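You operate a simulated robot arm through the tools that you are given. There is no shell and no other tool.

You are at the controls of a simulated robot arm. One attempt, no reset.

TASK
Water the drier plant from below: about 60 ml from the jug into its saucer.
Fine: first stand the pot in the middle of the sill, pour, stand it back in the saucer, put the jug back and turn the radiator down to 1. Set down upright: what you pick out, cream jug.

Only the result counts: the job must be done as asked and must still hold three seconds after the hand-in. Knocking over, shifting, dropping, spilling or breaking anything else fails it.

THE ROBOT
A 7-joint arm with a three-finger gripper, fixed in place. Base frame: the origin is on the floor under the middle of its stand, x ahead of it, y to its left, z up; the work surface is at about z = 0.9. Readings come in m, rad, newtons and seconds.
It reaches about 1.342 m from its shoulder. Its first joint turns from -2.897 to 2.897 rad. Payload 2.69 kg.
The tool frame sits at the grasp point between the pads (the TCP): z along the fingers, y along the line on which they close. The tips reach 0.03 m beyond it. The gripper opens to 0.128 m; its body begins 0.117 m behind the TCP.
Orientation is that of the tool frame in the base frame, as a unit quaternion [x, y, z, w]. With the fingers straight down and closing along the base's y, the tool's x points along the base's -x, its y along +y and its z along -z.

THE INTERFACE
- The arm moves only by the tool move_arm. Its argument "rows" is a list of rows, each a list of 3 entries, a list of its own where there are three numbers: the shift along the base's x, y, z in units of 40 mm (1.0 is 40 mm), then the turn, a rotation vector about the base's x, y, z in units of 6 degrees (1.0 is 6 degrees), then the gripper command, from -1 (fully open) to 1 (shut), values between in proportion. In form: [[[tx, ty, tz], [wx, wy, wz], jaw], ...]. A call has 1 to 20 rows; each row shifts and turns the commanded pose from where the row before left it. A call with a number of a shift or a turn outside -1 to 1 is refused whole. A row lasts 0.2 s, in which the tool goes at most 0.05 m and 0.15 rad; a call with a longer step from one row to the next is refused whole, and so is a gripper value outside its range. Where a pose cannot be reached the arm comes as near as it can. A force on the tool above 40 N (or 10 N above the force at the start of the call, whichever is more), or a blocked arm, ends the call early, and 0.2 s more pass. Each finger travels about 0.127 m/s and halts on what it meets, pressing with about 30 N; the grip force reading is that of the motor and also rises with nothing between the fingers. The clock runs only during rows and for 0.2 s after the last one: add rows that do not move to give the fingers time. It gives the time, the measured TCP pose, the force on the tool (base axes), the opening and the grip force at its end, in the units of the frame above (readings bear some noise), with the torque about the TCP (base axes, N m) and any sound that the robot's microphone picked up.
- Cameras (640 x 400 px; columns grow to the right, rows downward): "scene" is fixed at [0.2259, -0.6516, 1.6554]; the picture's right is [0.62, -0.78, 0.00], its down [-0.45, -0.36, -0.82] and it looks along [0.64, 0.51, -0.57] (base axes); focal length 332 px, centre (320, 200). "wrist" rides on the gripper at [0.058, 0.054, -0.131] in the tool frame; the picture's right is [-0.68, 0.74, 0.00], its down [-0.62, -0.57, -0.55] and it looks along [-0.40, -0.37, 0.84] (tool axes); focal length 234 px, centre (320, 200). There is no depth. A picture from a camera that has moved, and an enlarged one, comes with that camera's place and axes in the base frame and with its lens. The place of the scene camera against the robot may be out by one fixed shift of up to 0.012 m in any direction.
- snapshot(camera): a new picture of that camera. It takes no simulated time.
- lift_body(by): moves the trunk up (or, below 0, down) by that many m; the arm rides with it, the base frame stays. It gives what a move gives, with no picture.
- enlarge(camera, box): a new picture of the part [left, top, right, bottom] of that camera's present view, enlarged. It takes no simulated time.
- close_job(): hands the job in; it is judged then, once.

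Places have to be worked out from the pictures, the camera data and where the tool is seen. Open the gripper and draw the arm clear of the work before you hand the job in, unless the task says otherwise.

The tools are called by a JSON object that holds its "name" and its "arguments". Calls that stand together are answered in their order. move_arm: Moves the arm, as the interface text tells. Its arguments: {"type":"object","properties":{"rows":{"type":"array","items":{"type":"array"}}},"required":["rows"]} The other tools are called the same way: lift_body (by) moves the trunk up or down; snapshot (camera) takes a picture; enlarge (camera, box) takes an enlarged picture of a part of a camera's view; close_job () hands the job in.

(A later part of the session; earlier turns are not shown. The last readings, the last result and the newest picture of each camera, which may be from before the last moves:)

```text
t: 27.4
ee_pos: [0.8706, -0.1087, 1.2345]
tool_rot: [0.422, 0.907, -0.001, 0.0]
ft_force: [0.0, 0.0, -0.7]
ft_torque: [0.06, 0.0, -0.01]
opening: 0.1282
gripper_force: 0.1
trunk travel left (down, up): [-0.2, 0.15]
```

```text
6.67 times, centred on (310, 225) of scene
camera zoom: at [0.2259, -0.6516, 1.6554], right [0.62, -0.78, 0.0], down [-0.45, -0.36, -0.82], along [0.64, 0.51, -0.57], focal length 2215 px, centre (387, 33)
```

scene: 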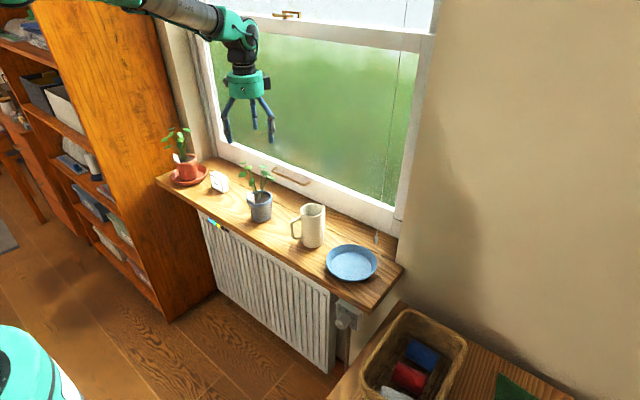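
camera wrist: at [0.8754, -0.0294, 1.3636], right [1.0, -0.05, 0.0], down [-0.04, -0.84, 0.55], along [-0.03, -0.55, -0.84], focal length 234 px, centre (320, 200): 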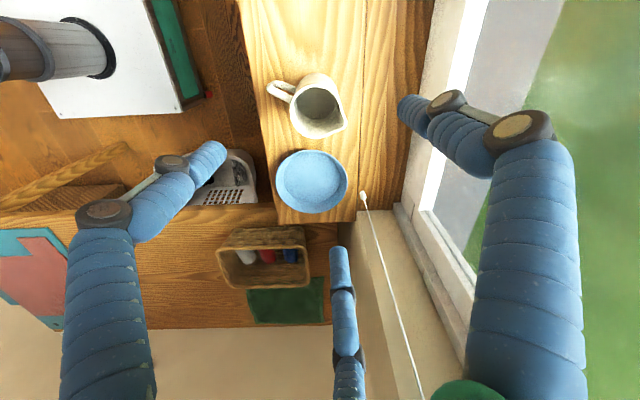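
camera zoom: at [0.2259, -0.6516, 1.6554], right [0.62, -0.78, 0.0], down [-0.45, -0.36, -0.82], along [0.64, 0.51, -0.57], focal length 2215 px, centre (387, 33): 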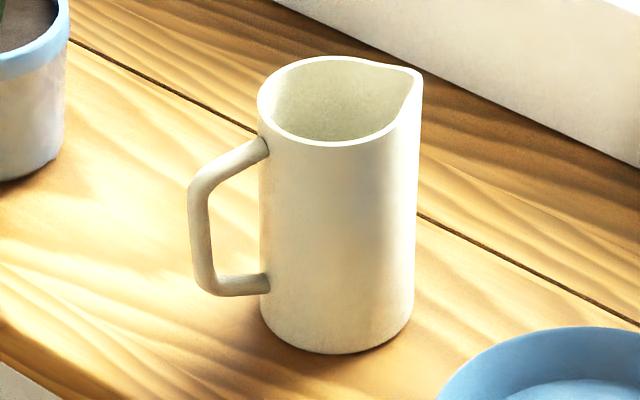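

The jug is about 0.125 m tall with a 0.073 m mouth and its centre at (0.866,-0.104). I will grip its body from above with fingers at 120°/240°/0°, clear of the handle (155°) and beside the spout (-24°). I yaw +80°, centre, and look again.

{"name": "move_arm", "arguments": {"rows": [[[-0.01, 0.008, 0], [0, 0, 0.952], -1], [[-0.01, 0.008, 0], [0, 0, 0.952], -1], [[-0.01, 0.008, 0], [0, 0, 0.952], -1], [[-0.01, 0.008, 0], [0, 0, 0.952], -1], [[-0.01, 0.008, 0], [0, 0, 0.952], -1], [[-0.01, 0.008, 0], [0, 0, 0.952], -1], [[-0.01, 0.008, 0], [0, 0, 0.952], -1], [[-0.01, 0.008, 0], [0, 0, 0.952], -1], [[-0.01, 0.008, 0], [0, 0, 0.952], -1], [[-0.01, 0.008, 0], [0, 0, 0.952], -1], [[-0.01, 0.008, 0], [0, 0, 0.952], -1], [[-0.01, 0.008, 0], [0, 0, 0.952], -1], [[-0.01, 0.008, 0], [0, 0, 0.952], -1], [[-0.01, 0.008, 0], [0, 0, 0.952], -1], [[0, 0, -0.8], [0, 0, 0], -1], [[0, 0, -0.8], [0, 0, 0], -1], [[0, 0, 0], [0, 0, 0], -1]]}}

{"name": "snapshot", "arguments": {"camera": "wrist"}}

{"name": "enlarge", "arguments": {"camera": "wrist", "box": [255, 40, 385, 170]}}

{"name": "snapshot", "arguments": {"camera": "scene"}}

```text
t: 31.0
ee_pos: [0.8595, -0.1005, 1.1699]
tool_rot: [-0.258, 0.966, -0.001, 0.001]
ft_force: [-1.0, -0.1, 0.5]
ft_torque: [0.02, 0.0, -0.02]
opening: 0.1278
gripper_force: 0.0
trunk travel left (down, up): [-0.2, 0.15]
```

```text
taken
camera wrist: at [0.7832, -0.0846, 1.2981], right [0.22, 0.98, 0.0], down [0.82, -0.18, 0.55], along [0.54, -0.12, -0.84], focal length 234 px, centre (320, 200)
```

wrist: 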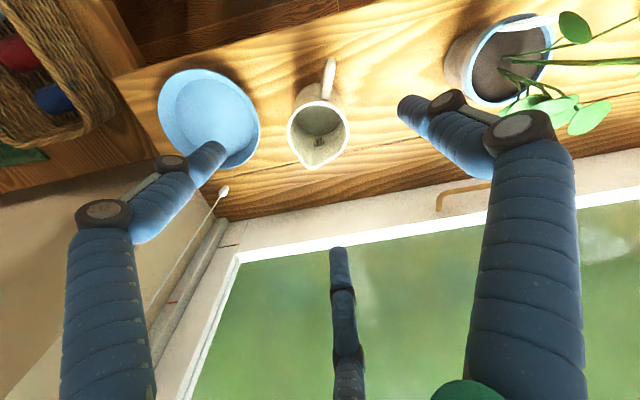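

```text
3.08 times, centred on (320, 105) of wrist
camera zoom: at [0.7832, -0.0846, 1.2981], right [0.22, 0.98, 0.0], down [0.82, -0.18, 0.55], along [0.54, -0.12, -0.84], focal length 720 px, centre (320, 492)
```

zoom: 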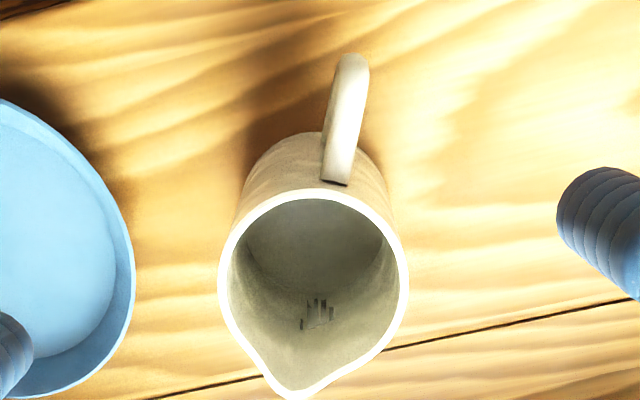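

```text
taken
```

scene: 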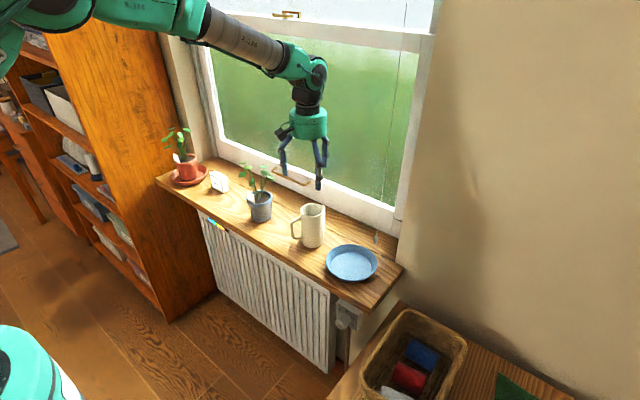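

There seem to be graduation marks inside the jug near the spout. I zoom in closely on them.

{"name": "enlarge", "arguments": {"camera": "wrist", "box": [300, 120, 340, 160]}}

{"name": "enlarge", "arguments": {"camera": "wrist", "box": [280, 90, 355, 180]}}

```text
10.00 times, centred on (320, 140) of wrist
camera zoom: at [0.7832, -0.0846, 1.2981], right [0.22, 0.98, 0.0], down [0.82, -0.18, 0.55], along [0.54, -0.12, -0.84], focal length 2342 px, centre (320, 800)
```

zoom: 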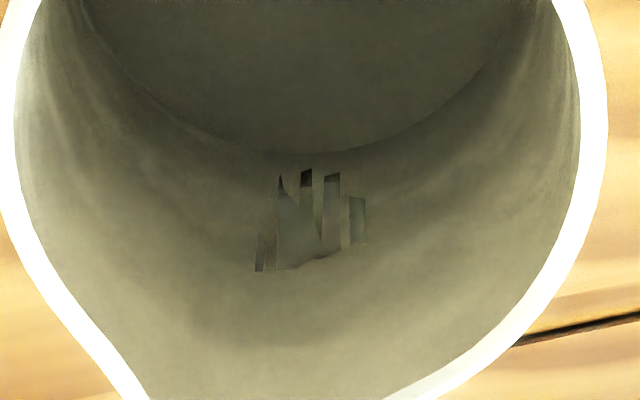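

```text
4.44 times, centred on (318, 135) of wrist
camera zoom: at [0.7832, -0.0846, 1.2981], right [0.22, 0.98, 0.0], down [0.82, -0.18, 0.55], along [0.54, -0.12, -0.84], focal length 1041 px, centre (331, 489)
```

zoom: 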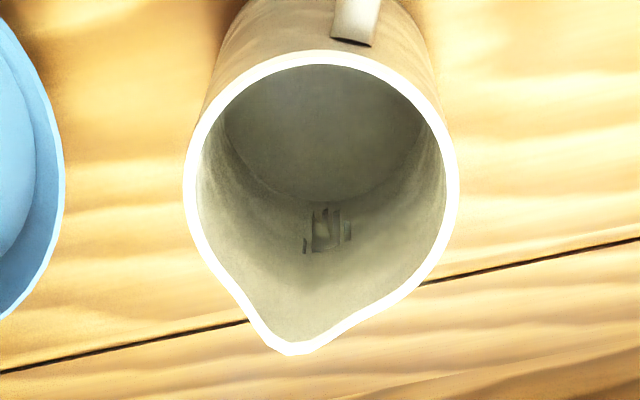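

The disc inside sits at z≈0.92, so the fill looks shallow or dim; I'll learn more on tilting. Centre is (0.865,-0.105), so I correct by (+4.6,-3) mm and descend to just above the rim.

{"name": "move_arm", "arguments": {"rows": [[[0.115, -0.075, 0], [0, 0, 0], -1], [[0, 0, -0.7], [0, 0, 0], -1], [[0, 0, -0.7], [0, 0, 0], -1], [[0, 0, -0.7], [0, 0, 0], -1], [[0, 0, -0.5], [0, 0, 0], -1], [[0, 0, 0], [0, 0, 0], -1]]}}

{"name": "snapshot", "arguments": {"camera": "wrist"}}

{"name": "enlarge", "arguments": {"camera": "scene", "box": [255, 130, 375, 270]}}

```text
t: 32.4
ee_pos: [0.8622, -0.1053, 1.064]
tool_rot: [-0.258, 0.966, 0.0, 0.0]
ft_force: [-0.8, 0.0, -1.0]
ft_torque: [0.02, 0.01, -0.01]
opening: 0.1279
gripper_force: 0.0
trunk travel left (down, up): [-0.2, 0.15]
```

```text
taken
camera wrist: at [0.7865, -0.0886, 1.1941], right [0.22, 0.98, 0.0], down [0.82, -0.18, 0.55], along [0.54, -0.12, -0.84], focal length 234 px, centre (320, 200)
```

wrist: 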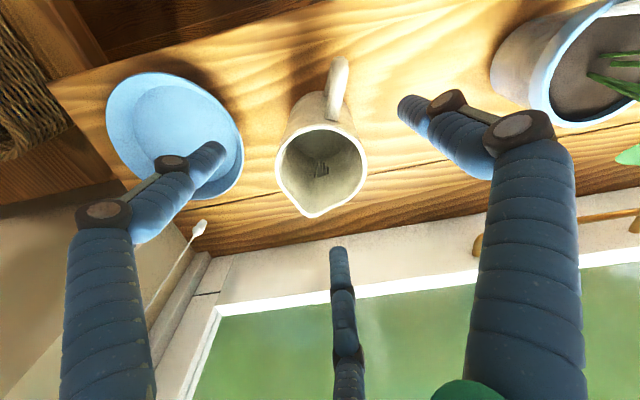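

```text
2.86 times, centred on (315, 200) of scene
camera zoom: at [0.2259, -0.6516, 1.6554], right [0.62, -0.78, 0.0], down [-0.45, -0.36, -0.82], along [0.64, 0.51, -0.57], focal length 949 px, centre (334, 200)
```

zoom: 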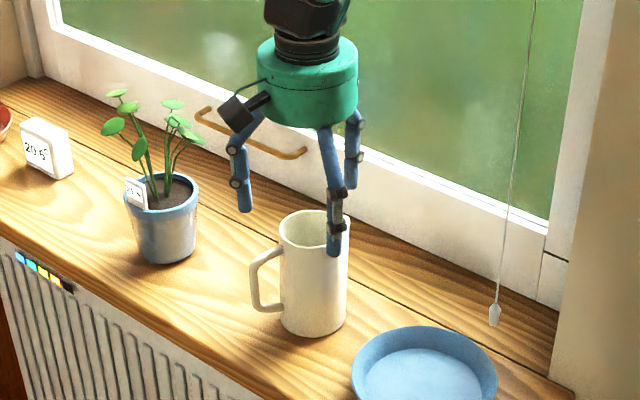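

Well aligned laterally and radially over the mouth. I continue down to about z=0.968 so the fingertips wrap the mid body, then check.

{"name": "move_arm", "arguments": {"rows": [[[0.02, 0.02, -0.5], [0, 0, 0], -1], [[0, 0, -0.5], [0, 0, 0], -1], [[0, 0, -0.5], [0, 0, 0], -1], [[0, 0, -0.5], [0, 0, 0], -1], [[0, 0, -0.38], [0, 0, 0], -1], [[0, 0, 0], [0, 0, 0], -1]]}}

{"name": "snapshot", "arguments": {"camera": "wrist"}}

{"name": "enlarge", "arguments": {"camera": "scene", "box": [270, 150, 350, 260]}}

```text
t: 33.8
ee_pos: [0.8641, -0.1038, 0.9678]
tool_rot: [-0.258, 0.966, 0.0, 0.001]
ft_force: [-0.1, -0.4, 0.1]
ft_torque: [0.02, 0.01, -0.01]
opening: 0.1283
gripper_force: 0.1
trunk travel left (down, up): [-0.2, 0.15]
```

```text
taken
camera wrist: at [0.7882, -0.0879, 1.0977], right [0.22, 0.98, 0.0], down [0.82, -0.18, 0.55], along [0.54, -0.12, -0.84], focal length 234 px, centre (320, 200)
```

wrist: 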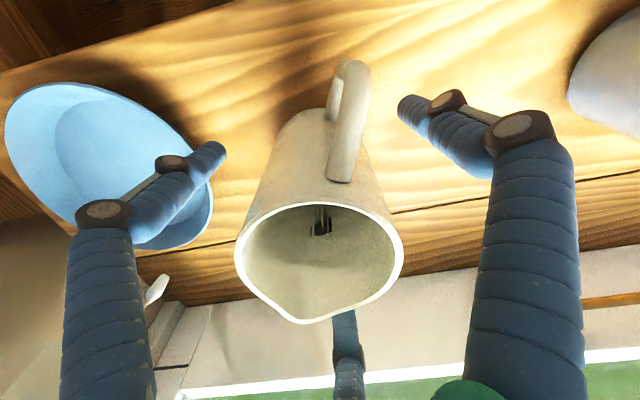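

```text
3.64 times, centred on (310, 205) of scene
camera zoom: at [0.2259, -0.6516, 1.6554], right [0.62, -0.78, 0.0], down [-0.45, -0.36, -0.82], along [0.64, 0.51, -0.57], focal length 1208 px, centre (356, 182)
```

zoom: 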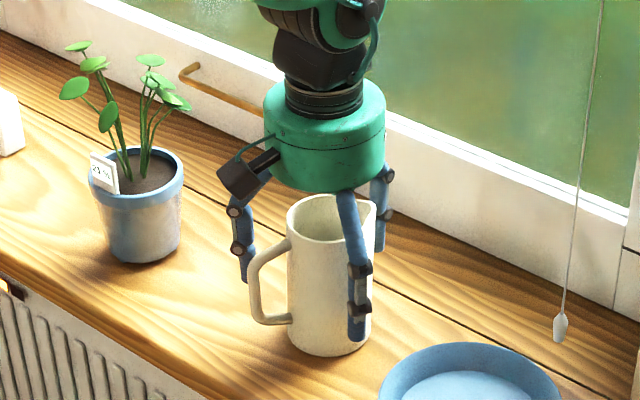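

The fingers straddle the jug properly with the handle free between two of them. I close.

{"name": "move_arm", "arguments": {"rows": [[[0, 0, 0], [0, 0, 0], 0.0], [[0, 0, 0], [0, 0, 0], 0.3], [[0, 0, 0], [0, 0, 0], 1], [[0, 0, 0], [0, 0, 0], 1], [[0, 0, 0], [0, 0, 0], 1]]}}

{"name": "snapshot", "arguments": {"camera": "wrist"}}

{"name": "enlarge", "arguments": {"camera": "scene", "box": [270, 150, 350, 260]}}

```text
t: 35.0
ee_pos: [0.8649, -0.1037, 0.9685]
tool_rot: [-0.259, 0.966, 0.0, 0.0]
ft_force: [0.7, 1.6, 0.0]
ft_torque: [0.06, 0.0, 0.01]
opening: 0.0733
gripper_force: 30.0
trunk travel left (down, up): [-0.2, 0.15]
```

```text
taken
camera wrist: at [0.788, -0.0877, 1.0978], right [0.22, 0.98, 0.0], down [0.82, -0.18, 0.55], along [0.54, -0.12, -0.84], focal length 234 px, centre (320, 200)
```

wrist: 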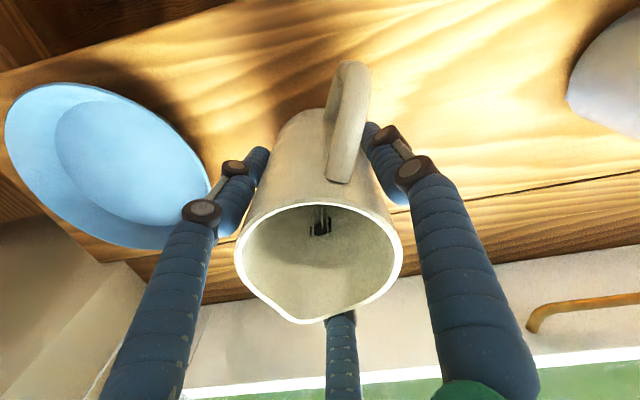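

```text
3.64 times, centred on (310, 205) of scene
camera zoom: at [0.2259, -0.6516, 1.6554], right [0.62, -0.78, 0.0], down [-0.45, -0.36, -0.82], along [0.64, 0.51, -0.57], focal length 1208 px, centre (356, 182)
```

zoom: 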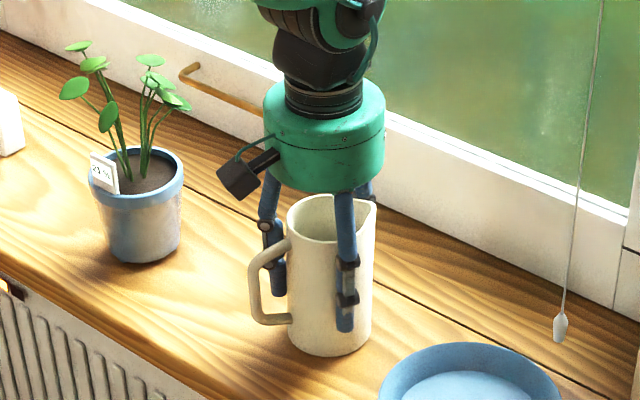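

The jug is gripped at 0.0733 m without shifting. I lift it slowly and straight up.

{"name": "move_arm", "arguments": {"rows": [[[0, 0, 0.2], [0, 0, 0], 1], [[0, 0, 0.3], [0, 0, 0], 1], [[0, 0, 0.4], [0, 0, 0], 1], [[0, 0, 0.4], [0, 0, 0], 1], [[0, 0, 0.4], [0, 0, 0], 1], [[0, 0, 0.3], [0, 0, 0], 1], [[0, 0, 0], [0, 0, 0], 1], [[0, 0, 0], [0, 0, 0], 1]]}}

{"name": "enlarge", "arguments": {"camera": "scene", "box": [270, 130, 370, 270]}}

{"name": "move_arm", "arguments": {"rows": [[[0, 0, 0], [0, 0, 0], 1]]}}

{"name": "move_arm", "arguments": {"rows": [[[0, 0, 0], [0, 0, 0], 1]]}}

{"name": "move_arm", "arguments": {"rows": [[[0, 0, 0], [0, 0, 0], 1]]}}

{"name": "move_arm", "arguments": {"rows": [[[0, 0, 0], [0, 0, 0], 1]]}}

{"name": "move_arm", "arguments": {"rows": [[[0, 0, 0], [0, 0, 0], 1]]}}

{"name": "move_arm", "arguments": {"rows": [[[0, 0, 0], [0, 0, 0], 1]]}}

{"name": "move_arm", "arguments": {"rows": [[[0, 0, 0], [0, 0, 0], 1]]}}

{"name": "move_arm", "arguments": {"rows": [[[0, 0, 0], [0, 0, 0], 1]]}}

```text
t: 36.8
ee_pos: [0.8657, -0.1033, 1.0487]
tool_rot: [-0.257, 0.966, 0.0, 0.0]
ft_force: [0.0, -0.3, -4.6]
ft_torque: [0.0, 0.02, -0.01]
opening: 0.0734
gripper_force: 30.1
trunk travel left (down, up): [-0.2, 0.15]
```

```text
2.86 times, centred on (320, 200) of scene
camera zoom: at [0.2259, -0.6516, 1.6554], right [0.62, -0.78, 0.0], down [-0.45, -0.36, -0.82], along [0.64, 0.51, -0.57], focal length 949 px, centre (320, 200)
```

zoom: 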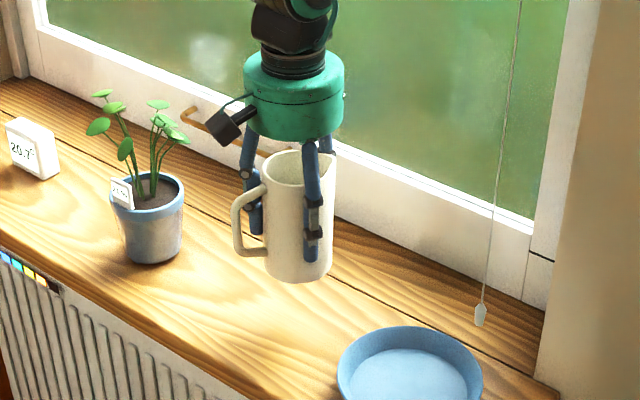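

```text
t: 37.2
ee_pos: [0.8649, -0.1032, 1.0491]
tool_rot: [-0.259, 0.966, 0.0, 0.0]
ft_force: [0.0, 0.3, -5.4]
ft_torque: [0.01, -0.02, 0.05]
opening: 0.0731
gripper_force: 29.5
trunk travel left (down, up): [-0.2, 0.15]
```

```text
t: 37.6
ee_pos: [0.8654, -0.1039, 1.0484]
tool_rot: [-0.258, 0.966, 0.0, 0.0]
ft_force: [0.5, -0.6, -5.2]
ft_torque: [-0.02, 0.01, -0.06]
opening: 0.0731
gripper_force: 30.5
trunk travel left (down, up): [-0.2, 0.15]
```

```text
t: 38.0
ee_pos: [0.8656, -0.1043, 1.047]
tool_rot: [-0.257, 0.966, 0.0, 0.0]
ft_force: [-0.1, -0.5, -4.7]
ft_torque: [-0.01, 0.0, -0.05]
opening: 0.0733
gripper_force: 30.0
trunk travel left (down, up): [-0.2, 0.15]
```

```text
t: 38.4
ee_pos: [0.8659, -0.1038, 1.0482]
tool_rot: [-0.258, 0.966, 0.0, 0.001]
ft_force: [-0.9, -0.3, -5.0]
ft_torque: [0.06, 0.02, -0.01]
opening: 0.0733
gripper_force: 29.9
trunk travel left (down, up): [-0.2, 0.15]
```

```text
t: 38.8
ee_pos: [0.8648, -0.1036, 1.0487]
tool_rot: [-0.258, 0.966, 0.0, 0.001]
ft_force: [0.3, -0.2, -5.1]
ft_torque: [0.02, 0.0, 0.01]
opening: 0.0733
gripper_force: 30.3
trunk travel left (down, up): [-0.2, 0.15]
```

```text
t: 39.2
ee_pos: [0.8652, -0.1038, 1.0468]
tool_rot: [-0.258, 0.966, 0.0, 0.0]
ft_force: [0.6, 1.2, -4.1]
ft_torque: [0.0, -0.01, -0.01]
opening: 0.0733
gripper_force: 29.8
trunk travel left (down, up): [-0.2, 0.15]
```

```text
t: 39.6
ee_pos: [0.8643, -0.1036, 1.0475]
tool_rot: [-0.257, 0.966, 0.001, 0.0]
ft_force: [-1.0, 0.1, -5.0]
ft_torque: [0.01, 0.0, -0.02]
opening: 0.0735
gripper_force: 30.2
trunk travel left (down, up): [-0.2, 0.15]
```

```text
t: 40.0
ee_pos: [0.8645, -0.1033, 1.047]
tool_rot: [-0.258, 0.966, 0.0, 0.0]
ft_force: [0.0, -0.5, -4.2]
ft_torque: [-0.02, -0.01, 0.0]
opening: 0.0731
gripper_force: 29.8
trunk travel left (down, up): [-0.2, 0.15]
```

The jug weighs about 4.8 N in all (mean of nine readings). I now yaw -71° in place so that the spout side will pour over the saucer with the hand on the robot's side, raising a little at the same time.

{"name": "move_arm", "arguments": {"rows": [[[0, 0, 0.08], [0, 0, -0.6], 1], [[0, 0, 0.08], [0, 0, -0.85], 1], [[0, 0, 0.08], [0, 0, -0.85], 1], [[0, 0, 0.08], [0, 0, -0.85], 1], [[0, 0, 0.08], [0, 0, -0.85], 1], [[0, 0, 0.08], [0, 0, -0.85], 1], [[0, 0, 0.08], [0, 0, -0.85], 1], [[0, 0, 0.08], [0, 0, -0.85], 1], [[0, 0, 0.08], [0, 0, -0.85], 1], [[0, 0, 0.08], [0, 0, -0.85], 1], [[0, 0, 0.0], [0, 0, -0.85], 1], [[0, 0, 0.0], [0, 0, -0.85], 1], [[0, 0, 0.0], [0, 0, -0.85], 1], [[0, 0, 0.0], [0, 0, -0.85], 1], [[0, 0, 0.0], [0, 0, -0.183], 1], [[0, 0, 0], [0, 0, 0], 1]]}}

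{"name": "snapshot", "arguments": {"camera": "wrist"}}

{"name": "snapshot", "arguments": {"camera": "scene"}}

```text
t: 43.4
ee_pos: [0.8649, -0.105, 1.0797]
tool_rot: [0.35, 0.937, 0.0, 0.0]
ft_force: [0.0, 0.5, -4.3]
ft_torque: [0.0, 0.0, 0.01]
opening: 0.0735
gripper_force: 30.5
trunk travel left (down, up): [-0.2, 0.15]
```

```text
taken
camera wrist: at [0.8572, -0.0261, 1.2098], right [0.99, 0.11, 0.0], down [0.09, -0.83, 0.55], along [0.06, -0.55, -0.84], focal length 234 px, centre (320, 200)
```

wrist: 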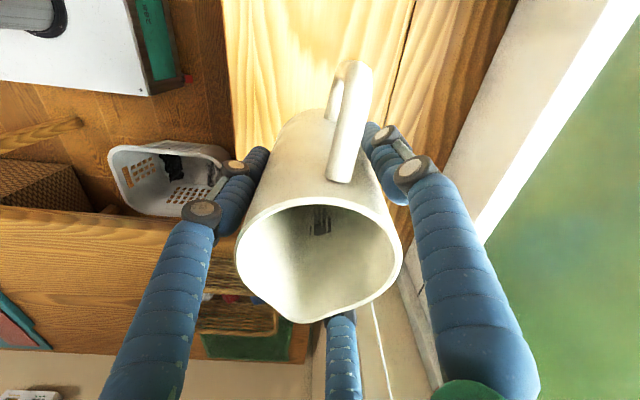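

```text
taken
```

scene: 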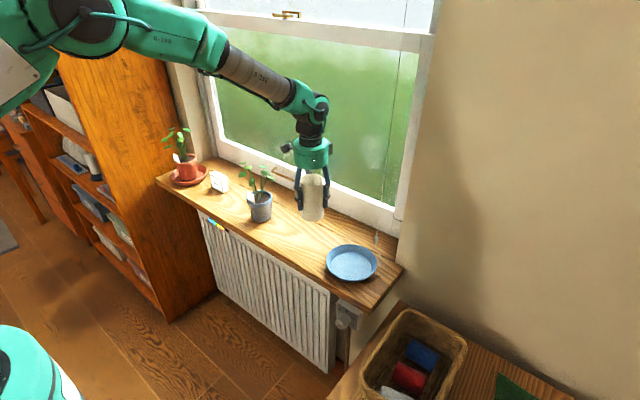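

Orientation is as intended (finger 1 at 49°, spout near 265°). I move over beside the saucer to TCP ≈ (0.872,-0.213,1.08).

{"name": "move_arm", "arguments": {"rows": [[[0.03, -0.4, 0], [0, 0, 0], 1], [[0.04, -0.6, 0], [0, 0, 0], 1], [[0.04, -0.7, 0], [0, 0, 0], 1], [[0.03, -0.6, 0], [0, 0, 0], 1], [[0.02, -0.4, 0], [0, 0, 0], 1], [[0, 0, 0], [0, 0, 0], 1]]}}

{"name": "enlarge", "arguments": {"camera": "scene", "box": [280, 110, 420, 300]}}

{"name": "snapshot", "arguments": {"camera": "wrist"}}

```text
t: 44.8
ee_pos: [0.8719, -0.2133, 1.0823]
tool_rot: [0.351, 0.936, -0.001, 0.0]
ft_force: [0.3, -0.1, -4.2]
ft_torque: [-0.02, -0.01, 0.02]
opening: 0.0733
gripper_force: 30.1
trunk travel left (down, up): [-0.2, 0.15]
```

```text
2.11 times, centred on (350, 205) of scene
camera zoom: at [0.2259, -0.6516, 1.6554], right [0.62, -0.78, 0.0], down [-0.45, -0.36, -0.82], along [0.64, 0.51, -0.57], focal length 700 px, centre (257, 190)
```

zoom: 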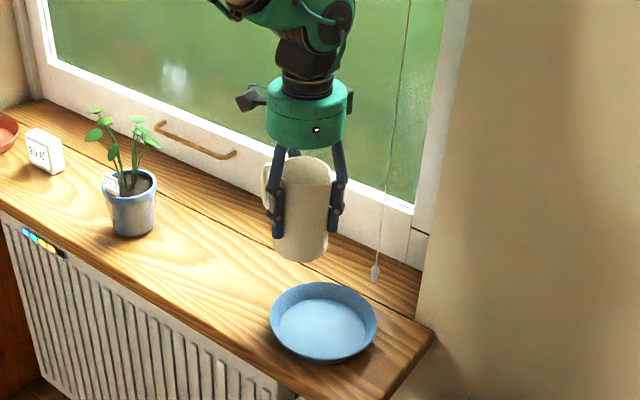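

```text
taken
camera wrist: at [0.8631, -0.1342, 1.2111], right [0.99, 0.11, 0.0], down [0.09, -0.83, 0.55], along [0.06, -0.55, -0.84], focal length 234 px, centre (320, 200)
```

wrist: 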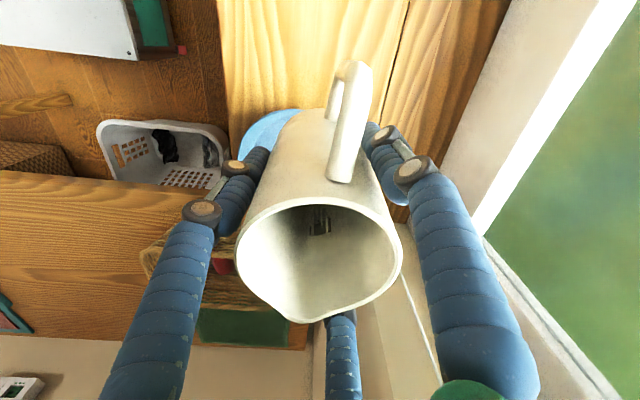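

Placed beside the saucer, all clear. I begin the tilt toward 230° with a first 30° about TCP, then check pose, picture and sound.

{"name": "move_arm", "arguments": {"rows": [[[0, 0, 0], [0.46, -0.386, 0], 1], [[0, 0, 0], [0.613, -0.514, 0], 1], [[0, 0, 0], [0.613, -0.514, 0], 1], [[0, 0, 0], [0.613, -0.514, 0], 1], [[0, 0, 0], [0.613, -0.514, 0], 1], [[0, 0, 0], [0.613, -0.514, 0], 1], [[0, 0, 0], [0.306, -0.257, 0], 1], [[0, 0, 0], [0, 0, 0], 1]]}}

{"name": "enlarge", "arguments": {"camera": "scene", "box": [280, 110, 420, 300]}}

{"name": "snapshot", "arguments": {"camera": "wrist"}}

```text
t: 46.6
ee_pos: [0.871, -0.2126, 1.0793]
tool_rot: [0.338, 0.905, 0.244, 0.086]
ft_force: [0.6, -0.6, -5.8]
ft_torque: [-0.02, 0.04, 0.0]
opening: 0.0735
gripper_force: 30.3
trunk travel left (down, up): [-0.2, 0.15]
```

```text
2.11 times, centred on (350, 205) of scene
camera zoom: at [0.2259, -0.6516, 1.6554], right [0.62, -0.78, 0.0], down [-0.45, -0.36, -0.82], along [0.64, 0.51, -0.57], focal length 700 px, centre (257, 190)
```

zoom: 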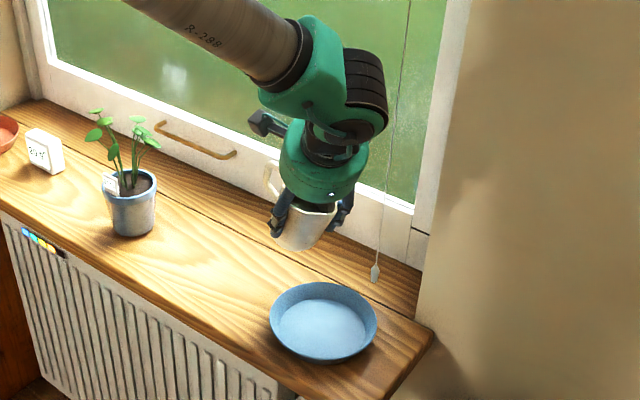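

```text
taken
camera wrist: at [0.8179, -0.1903, 1.2188], right [0.93, 0.04, 0.36], down [-0.03, -0.98, 0.19], along [0.36, -0.19, -0.91], focal length 234 px, centre (320, 200)
```

wrist: 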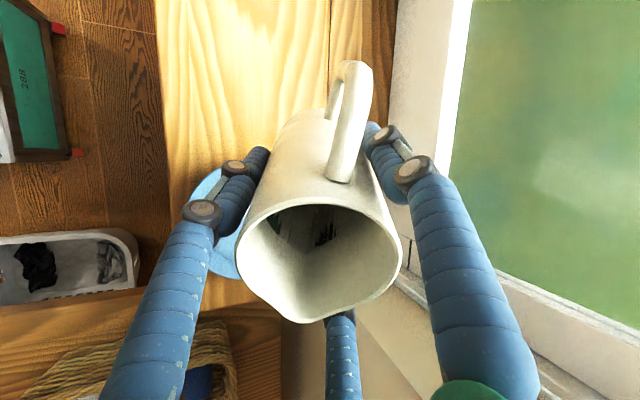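

Pose tracks well at 30° tilt with no sound yet. I zoom into the wrist view of the mouth to look for the water surface.

{"name": "enlarge", "arguments": {"camera": "wrist", "box": [225, 180, 415, 330]}}

```text
2.67 times, centred on (320, 255) of wrist
camera zoom: at [0.8179, -0.1903, 1.2188], right [0.93, 0.04, 0.36], down [-0.03, -0.98, 0.19], along [0.36, -0.19, -0.91], focal length 624 px, centre (320, 53)
```

zoom: 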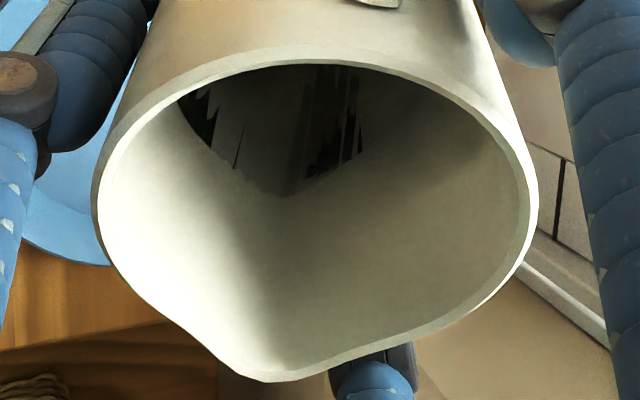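

Black flicker on the far inner wall ends sharply at z≈0.972 in the upright views, so I take that as the water line: roughly 230-240 ml, consistent with the weight. Overflow should then begin near 57-60° tilt. I lower and tilt to 48°.

{"name": "move_arm", "arguments": {"rows": [[[0, 0, -0.25], [0.46, -0.386, 0], 1], [[0, 0, -0.25], [0.46, -0.386, 0], 1], [[0, 0, -0.25], [0.46, -0.386, 0], 1], [[0, 0, -0.25], [0.46, -0.386, 0], 1], [[0, 0, -0.25], [0.46, -0.386, 0], 1], [[0, 0, -0.15], [0, 0, 0], 1], [[0, 0, 0], [0, 0, 0], 1]]}}

{"name": "enlarge", "arguments": {"camera": "scene", "box": [290, 150, 410, 300]}}

{"name": "enlarge", "arguments": {"camera": "wrist", "box": [225, 180, 415, 330]}}

{"name": "snapshot", "arguments": {"camera": "wrist"}}

```text
t: 48.2
ee_pos: [0.8708, -0.2114, 1.0237]
tool_rot: [0.32, 0.856, 0.383, 0.136]
ft_force: [-0.3, 0.7, -4.3]
ft_torque: [-0.01, 0.04, -0.04]
opening: 0.0732
gripper_force: 29.5
trunk travel left (down, up): [-0.2, 0.15]
```

```text
2.67 times, centred on (350, 225) of scene
camera zoom: at [0.2259, -0.6516, 1.6554], right [0.62, -0.78, 0.0], down [-0.45, -0.36, -0.82], along [0.64, 0.51, -0.57], focal length 886 px, centre (240, 133)
```

zoom: 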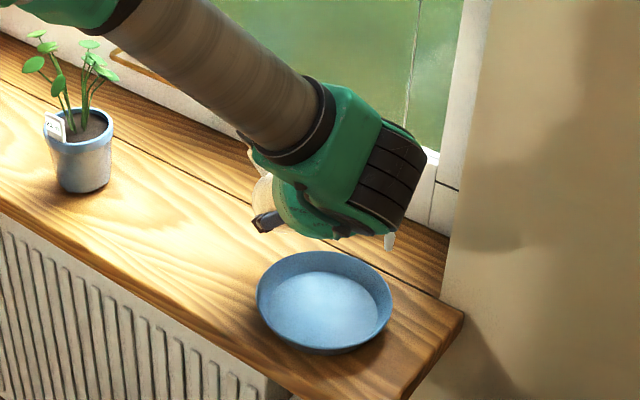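

```text
2.67 times, centred on (320, 255) of wrist
camera zoom: at [0.7896, -0.222, 1.1506], right [0.84, -0.07, 0.54], down [-0.05, -1.0, -0.06], along [0.54, 0.03, -0.84], focal length 624 px, centre (320, 53)
```

zoom: 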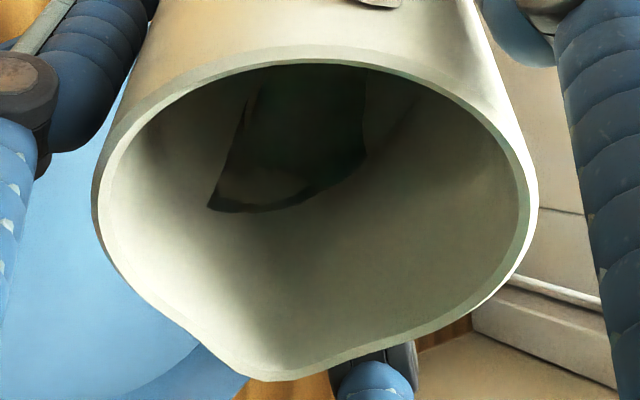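

```text
taken
camera wrist: at [0.7896, -0.222, 1.1506], right [0.84, -0.07, 0.54], down [-0.05, -1.0, -0.06], along [0.54, 0.03, -0.84], focal length 234 px, centre (320, 200)
```

wrist: 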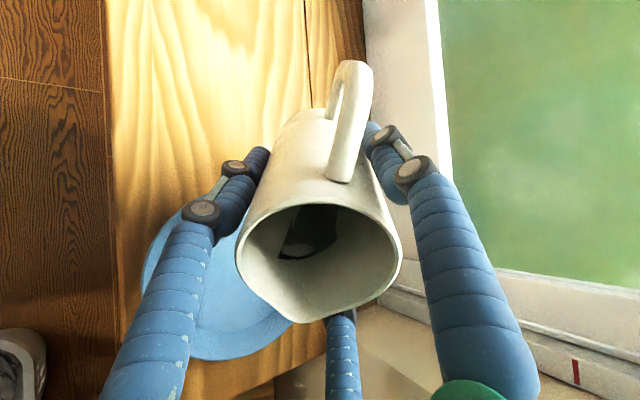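

The dark water surface is now climbing the wall on the pouring side, still well short of the rim. I tilt to 54° and settle at TCP z≈1.014.

{"name": "move_arm", "arguments": {"rows": [[[0, 0, -0.12], [0.383, -0.321, 0], 1], [[0, 0, -0.12], [0.383, -0.321, 0], 1], [[0, 0, 0], [0, 0, 0], 1]]}}

{"name": "enlarge", "arguments": {"camera": "wrist", "box": [225, 180, 415, 330]}}

{"name": "enlarge", "arguments": {"camera": "scene", "box": [310, 210, 400, 290]}}

```text
t: 49.0
ee_pos: [0.8714, -0.2133, 1.0135]
tool_rot: [0.312, 0.835, 0.427, 0.151]
ft_force: [-0.3, -1.1, -4.6]
ft_torque: [-0.03, 0.03, -0.02]
opening: 0.0731
gripper_force: 29.7
trunk travel left (down, up): [-0.2, 0.15]
```

```text
2.67 times, centred on (320, 255) of wrist
camera zoom: at [0.7808, -0.2334, 1.1332], right [0.8, -0.12, 0.59], down [-0.04, -0.99, -0.15], along [0.6, 0.09, -0.8], focal length 624 px, centre (320, 53)
```

zoom: 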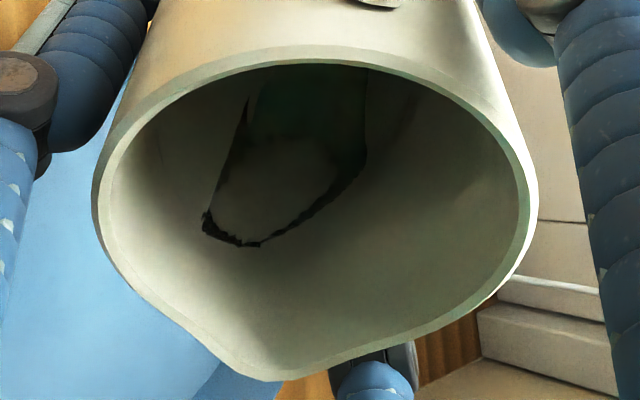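

```text
5.00 times, centred on (355, 250) of scene
camera zoom: at [0.2259, -0.6516, 1.6554], right [0.62, -0.78, 0.0], down [-0.45, -0.36, -0.82], along [0.64, 0.51, -0.57], focal length 1661 px, centre (145, -50)
```

zoom: 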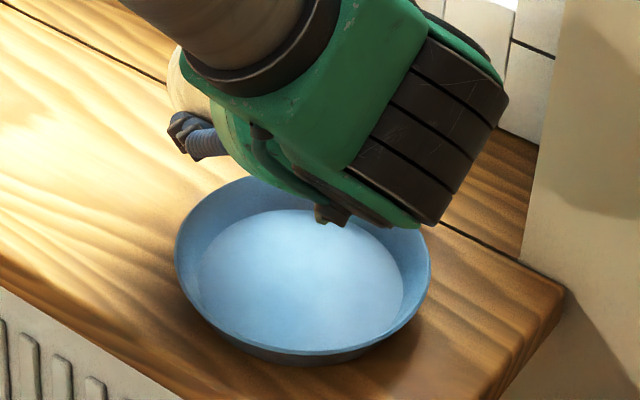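

No flow yet. I go on to 57°, then watch for onset.

{"name": "move_arm", "arguments": {"rows": [[[0, 0, 0], [0.1915, -0.1607, 0], 1], [[0, 0, 0], [0.1915, -0.1607, 0], 1], [[0, 0, 0], [0, 0, 0], 1], [[0, 0, 0], [0, 0, 0], 1]]}}

{"name": "enlarge", "arguments": {"camera": "wrist", "box": [225, 180, 415, 330]}}

{"name": "enlarge", "arguments": {"camera": "scene", "box": [310, 210, 400, 290]}}

```text
t: 50.0
ee_pos: [0.8709, -0.2113, 1.0133]
tool_rot: [0.309, 0.823, 0.45, 0.158]
ft_force: [0.3, -0.8, -4.7]
ft_torque: [-0.08, 0.02, 0.01]
opening: 0.0732
gripper_force: 30.3
trunk travel left (down, up): [-0.2, 0.15]
```

```text
2.67 times, centred on (320, 255) of wrist
camera zoom: at [0.7767, -0.2369, 1.1295], right [0.78, -0.14, 0.61], down [-0.03, -0.98, -0.19], along [0.62, 0.12, -0.77], focal length 624 px, centre (320, 53)
```

zoom: 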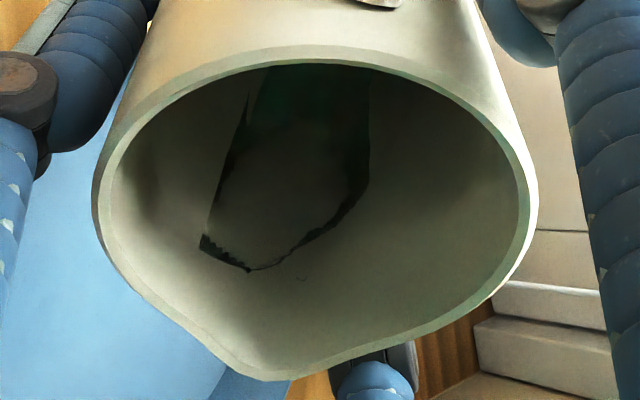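

```text
5.00 times, centred on (355, 250) of scene
camera zoom: at [0.2259, -0.6516, 1.6554], right [0.62, -0.78, 0.0], down [-0.45, -0.36, -0.82], along [0.64, 0.51, -0.57], focal length 1661 px, centre (145, -50)
```

zoom: 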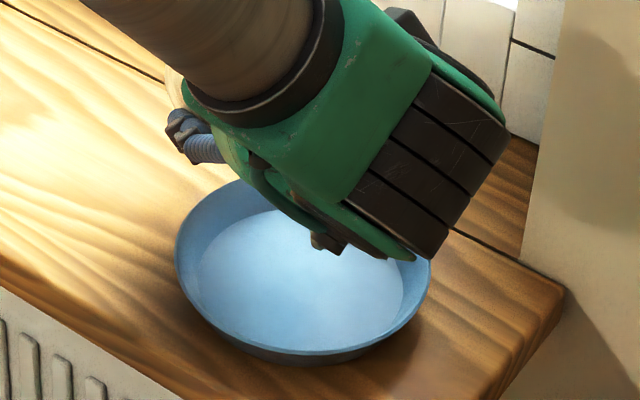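

The waterline point on the wall is about 12 mm below the rim; the geometry gives a centre level of 0.064 m and predicts onset near 60°, with about 10 ml per further degree. I go to 60° and check.

{"name": "move_arm", "arguments": {"rows": [[[0, 0, 0], [0.1915, -0.1607, 0], 1], [[0, 0, 0], [0.1915, -0.1607, 0], 1], [[0, 0, 0], [0, 0, 0], 1], [[0, 0, 0], [0, 0, 0], 1], [[0, 0, 0], [0, 0, 0], 1]]}}

{"name": "enlarge", "arguments": {"camera": "wrist", "box": [225, 180, 415, 330]}}

{"name": "enlarge", "arguments": {"camera": "scene", "box": [310, 210, 400, 290]}}

{"name": "snapshot", "arguments": {"camera": "wrist"}}

```text
t: 51.2
ee_pos: [0.8723, -0.2125, 1.0142]
tool_rot: [0.303, 0.811, 0.472, 0.166]
ft_force: [-0.2, 0.0, -4.7]
ft_torque: [-0.05, 0.02, -0.02]
opening: 0.0735
gripper_force: 30.3
trunk travel left (down, up): [-0.2, 0.15]
```

```text
2.67 times, centred on (320, 255) of wrist
camera zoom: at [0.7736, -0.2419, 1.1255], right [0.76, -0.17, 0.63], down [-0.03, -0.97, -0.23], along [0.65, 0.16, -0.75], focal length 624 px, centre (320, 53)
```

zoom: 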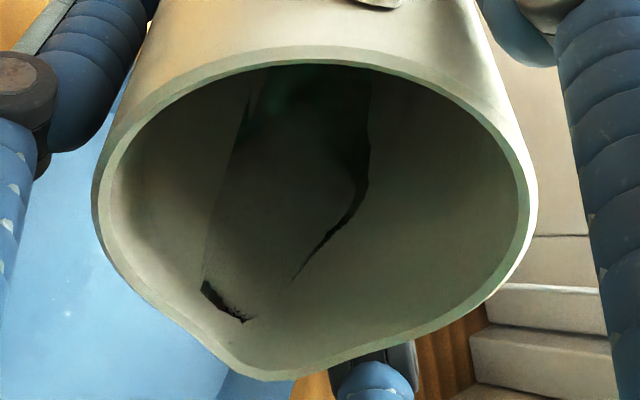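

```text
5.00 times, centred on (355, 250) of scene
camera zoom: at [0.2259, -0.6516, 1.6554], right [0.62, -0.78, 0.0], down [-0.45, -0.36, -0.82], along [0.64, 0.51, -0.57], focal length 1661 px, centre (145, -50)
```

zoom: 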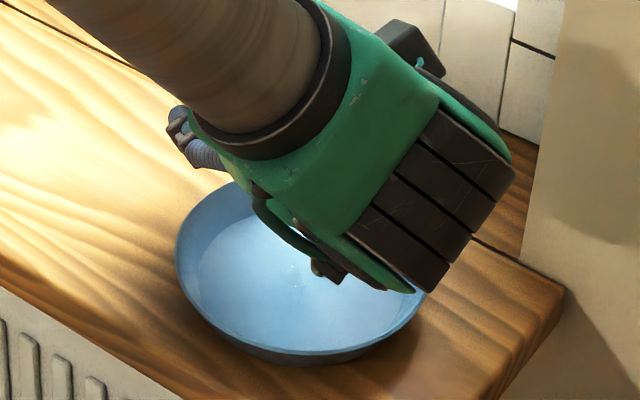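

```text
taken
camera wrist: at [0.7736, -0.2419, 1.1255], right [0.76, -0.17, 0.63], down [-0.03, -0.97, -0.23], along [0.65, 0.16, -0.75], focal length 234 px, centre (320, 200)
```

wrist: 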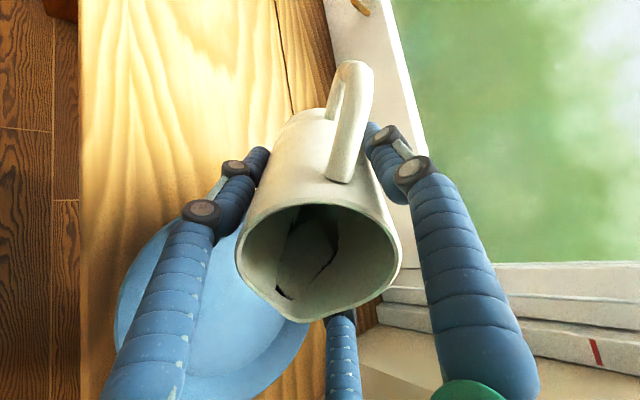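

Small bright specks appear in the saucer, possibly the first drops. I hold still for a second and look more closely.

{"name": "move_arm", "arguments": {"rows": [[[0, 0, 0], [0, 0, 0], 1], [[0, 0, 0], [0, 0, 0], 1], [[0, 0, 0], [0, 0, 0], 1], [[0, 0, 0], [0, 0, 0], 1]]}}

{"name": "enlarge", "arguments": {"camera": "scene", "box": [335, 235, 390, 285]}}

{"name": "enlarge", "arguments": {"camera": "wrist", "box": [225, 180, 415, 330]}}

{"name": "enlarge", "arguments": {"camera": "wrist", "box": [110, 240, 320, 400]}}

```text
t: 52.2
ee_pos: [0.8721, -0.2112, 1.0141]
tool_rot: [0.304, 0.81, 0.473, 0.166]
ft_force: [0.1, 0.0, -4.4]
ft_torque: [-0.07, 0.06, 0.03]
opening: 0.0733
gripper_force: 29.6
trunk travel left (down, up): [-0.2, 0.15]
```

```text
8.00 times, centred on (362, 260) of scene
camera zoom: at [0.2259, -0.6516, 1.6554], right [0.62, -0.78, 0.0], down [-0.45, -0.36, -0.82], along [0.64, 0.51, -0.57], focal length 2658 px, centre (-20, -280)
```

zoom: 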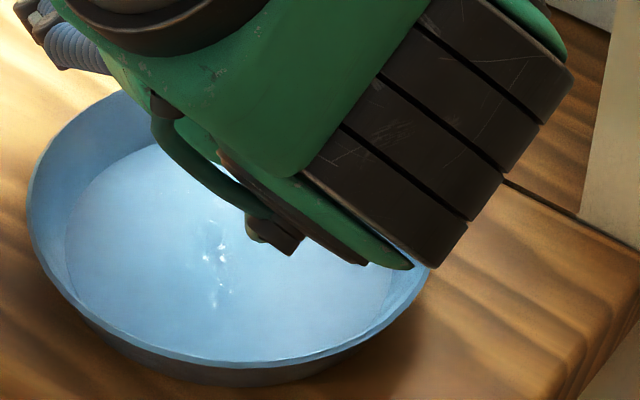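

```text
2.67 times, centred on (320, 255) of wrist
camera zoom: at [0.7736, -0.242, 1.1255], right [0.76, -0.17, 0.63], down [-0.03, -0.97, -0.23], along [0.65, 0.16, -0.75], focal length 624 px, centre (320, 53)
```

zoom: 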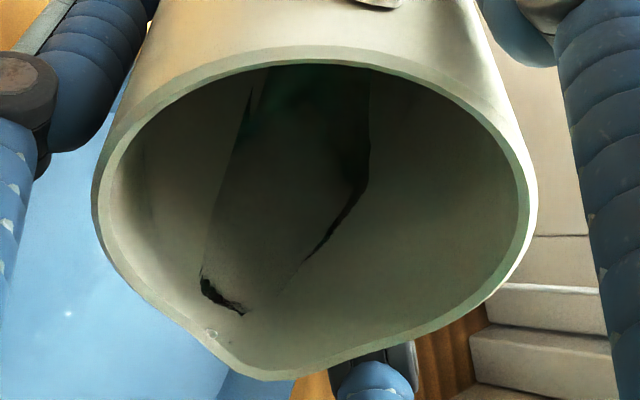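

```text
2.50 times, centred on (215, 320) of wrist
camera zoom: at [0.7736, -0.242, 1.1255], right [0.76, -0.17, 0.63], down [-0.03, -0.97, -0.23], along [0.65, 0.16, -0.75], focal length 585 px, centre (582, -100)
```

zoom: 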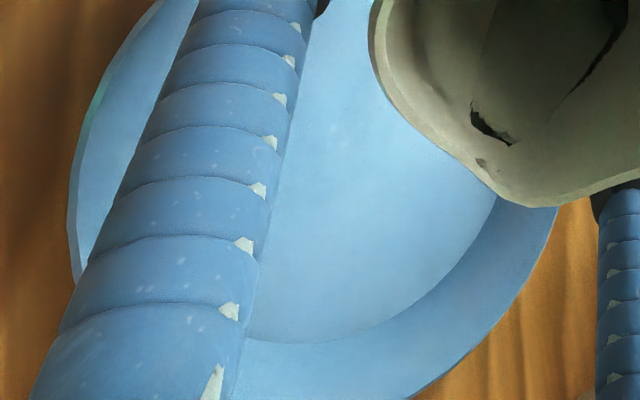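

Drops are falling near the saucer's centre, at about (0.834,-0.273), so the pour has begun exactly where wanted. I tilt by another 1.5° and let it flow.

{"name": "move_arm", "arguments": {"rows": [[[0, 0, 0], [0.1915, -0.1607, 0], 1], [[0, 0, 0], [0, 0, 0], 1], [[0, 0, 0], [0, 0, 0], 1], [[0, 0, 0], [0, 0, 0], 1], [[0, 0, 0], [0, 0, 0], 1], [[0, 0, 0], [0, 0, 0], 1]]}}

{"name": "enlarge", "arguments": {"camera": "scene", "box": [335, 235, 390, 285]}}

{"name": "enlarge", "arguments": {"camera": "wrist", "box": [225, 180, 415, 330]}}

```text
t: 53.6
ee_pos: [0.8709, -0.2092, 1.0135]
tool_rot: [0.302, 0.804, 0.483, 0.17]
ft_force: [-0.5, 0.0, -5.0]
ft_torque: [-0.1, 0.01, 0.02]
opening: 0.0735
gripper_force: 29.9
trunk travel left (down, up): [-0.2, 0.15]
```

```text
8.00 times, centred on (362, 260) of scene
camera zoom: at [0.2259, -0.6516, 1.6554], right [0.62, -0.78, 0.0], down [-0.45, -0.36, -0.82], along [0.64, 0.51, -0.57], focal length 2658 px, centre (-20, -280)
```

zoom: 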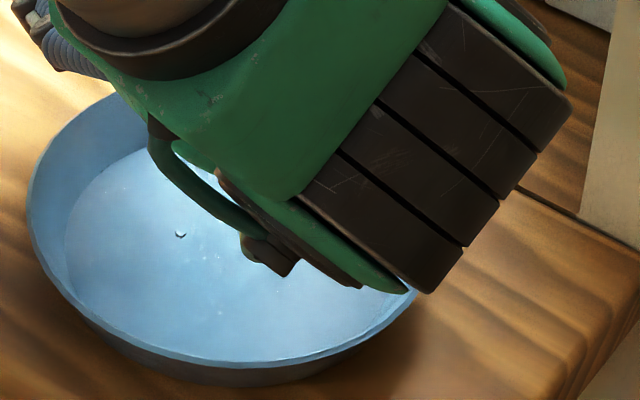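

```text
2.67 times, centred on (320, 255) of wrist
camera zoom: at [0.7716, -0.2432, 1.1235], right [0.75, -0.18, 0.64], down [-0.02, -0.97, -0.25], along [0.66, 0.17, -0.73], focal length 624 px, centre (320, 53)
```

zoom: 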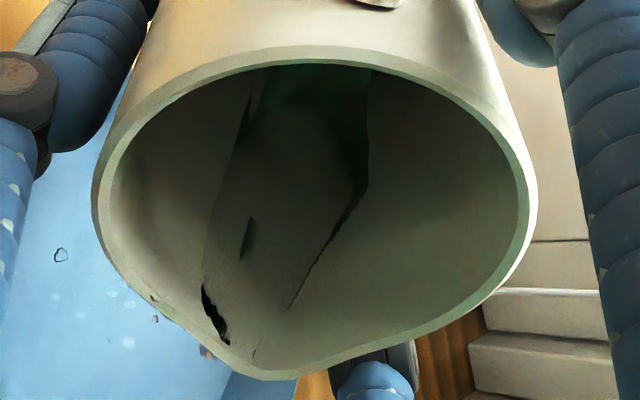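

Drops keep falling into the saucer. I hold and take several force readings to see how the weight changes.

{"name": "move_arm", "arguments": {"rows": [[[0, 0, 0], [0, 0, 0], 1]]}}

{"name": "move_arm", "arguments": {"rows": [[[0, 0, 0], [0, 0, 0], 1]]}}

{"name": "move_arm", "arguments": {"rows": [[[0, 0, 0], [0, 0, 0], 1]]}}

{"name": "move_arm", "arguments": {"rows": [[[0, 0, 0], [0, 0, 0], 1]]}}

{"name": "move_arm", "arguments": {"rows": [[[0, 0, 0], [0, 0, 0], 1]]}}

{"name": "move_arm", "arguments": {"rows": [[[0, 0, 0], [0, 0, 0], 1]]}}

{"name": "enlarge", "arguments": {"camera": "scene", "box": [335, 235, 390, 285]}}

{"name": "enlarge", "arguments": {"camera": "wrist", "box": [225, 180, 415, 330]}}

```text
t: 54.0
ee_pos: [0.8712, -0.2107, 1.0141]
tool_rot: [0.302, 0.805, 0.482, 0.17]
ft_force: [0.2, -0.2, -4.3]
ft_torque: [-0.05, 0.03, -0.01]
opening: 0.0732
gripper_force: 29.3
trunk travel left (down, up): [-0.2, 0.15]
```

```text
t: 54.4
ee_pos: [0.8722, -0.2105, 1.0134]
tool_rot: [0.302, 0.805, 0.481, 0.17]
ft_force: [-0.3, 1.0, -5.2]
ft_torque: [-0.05, 0.05, 0.02]
opening: 0.0732
gripper_force: 29.5
trunk travel left (down, up): [-0.2, 0.15]
```

```text
t: 54.8
ee_pos: [0.8715, -0.2106, 1.0139]
tool_rot: [0.302, 0.804, 0.483, 0.171]
ft_force: [0.3, 0.0, -4.6]
ft_torque: [-0.07, 0.02, 0.0]
opening: 0.0734
gripper_force: 29.6
trunk travel left (down, up): [-0.2, 0.15]
```

```text
t: 55.2
ee_pos: [0.8704, -0.2124, 1.0138]
tool_rot: [0.302, 0.805, 0.482, 0.17]
ft_force: [0.7, 0.1, -5.5]
ft_torque: [-0.07, 0.03, 0.01]
opening: 0.0735
gripper_force: 30.4
trunk travel left (down, up): [-0.2, 0.15]
```

```text
t: 55.6
ee_pos: [0.8701, -0.2108, 1.0138]
tool_rot: [0.302, 0.805, 0.482, 0.17]
ft_force: [0.7, 0.4, -5.0]
ft_torque: [-0.07, 0.04, 0.03]
opening: 0.0735
gripper_force: 30.5
trunk travel left (down, up): [-0.2, 0.15]
```

```text
t: 56.0
ee_pos: [0.872, -0.2111, 1.0134]
tool_rot: [0.302, 0.805, 0.482, 0.17]
ft_force: [-0.5, -0.3, -4.4]
ft_torque: [-0.08, 0.08, 0.01]
opening: 0.0731
gripper_force: 30.1
trunk travel left (down, up): [-0.2, 0.15]
```

```text
8.00 times, centred on (362, 260) of scene
camera zoom: at [0.2259, -0.6516, 1.6554], right [0.62, -0.78, 0.0], down [-0.45, -0.36, -0.82], along [0.64, 0.51, -0.57], focal length 2658 px, centre (-20, -280)
```

zoom: 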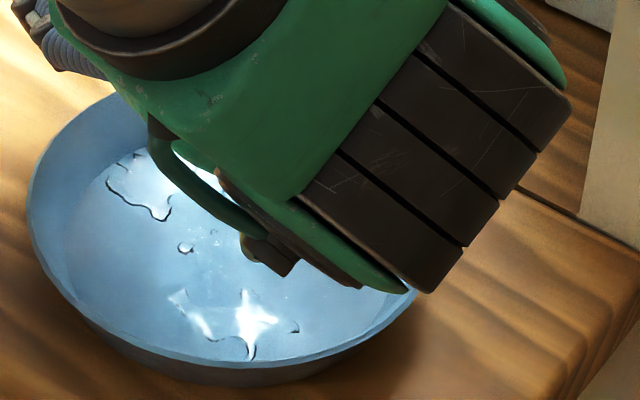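

```text
2.67 times, centred on (320, 255) of wrist
camera zoom: at [0.7716, -0.2432, 1.1235], right [0.75, -0.18, 0.64], down [-0.02, -0.97, -0.25], along [0.66, 0.17, -0.73], focal length 624 px, centre (320, 53)
```

zoom: 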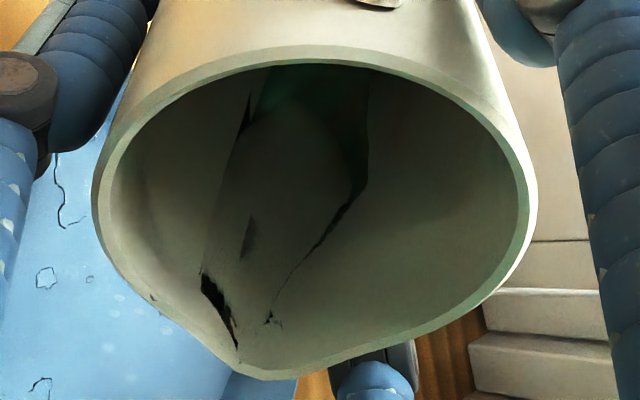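

Puddles are forming in the saucer, only a few ml so far. I tilt by another 1.5° to 63° and wait.

{"name": "move_arm", "arguments": {"rows": [[[0, 0, 0], [0.1915, -0.1607, 0], 1], [[0, 0, 0], [0, 0, 0], 1], [[0, 0, 0], [0, 0, 0], 1], [[0, 0, 0], [0, 0, 0], 1], [[0, 0, 0], [0, 0, 0], 1], [[0, 0, 0], [0, 0, 0], 1], [[0, 0, 0], [0, 0, 0], 1], [[0, 0, 0], [0, 0, 0], 1], [[0, 0, 0], [0, 0, 0], 1], [[0, 0, 0], [0, 0, 0], 1]]}}

{"name": "enlarge", "arguments": {"camera": "scene", "box": [335, 235, 390, 285]}}

{"name": "enlarge", "arguments": {"camera": "wrist", "box": [100, 180, 415, 390]}}

```text
t: 58.2
ee_pos: [0.8715, -0.2113, 1.0143]
tool_rot: [0.3, 0.799, 0.492, 0.174]
ft_force: [1.1, 0.2, -4.7]
ft_torque: [-0.05, 0.05, -0.02]
opening: 0.0733
gripper_force: 30.3
trunk travel left (down, up): [-0.2, 0.15]
```

```text
8.00 times, centred on (362, 260) of scene
camera zoom: at [0.2259, -0.6516, 1.6554], right [0.62, -0.78, 0.0], down [-0.45, -0.36, -0.82], along [0.64, 0.51, -0.57], focal length 2658 px, centre (-20, -280)
```

zoom: 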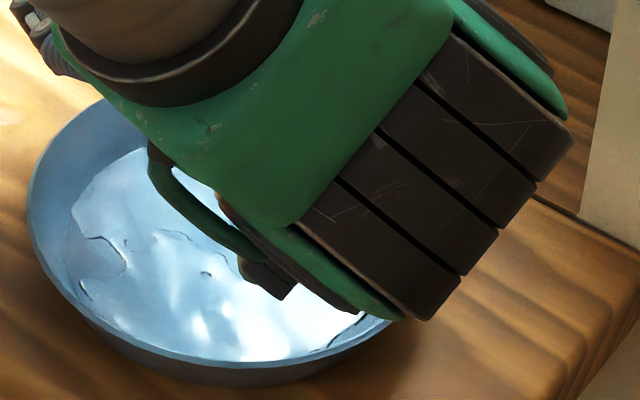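

```text
1.90 times, centred on (258, 285) of wrist
camera zoom: at [0.7694, -0.2453, 1.1212], right [0.74, -0.19, 0.64], down [-0.02, -0.96, -0.27], along [0.67, 0.18, -0.72], focal length 446 px, centre (439, 38)
```

zoom: 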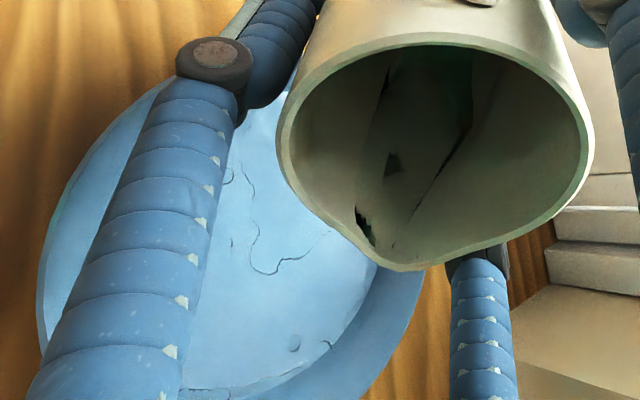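

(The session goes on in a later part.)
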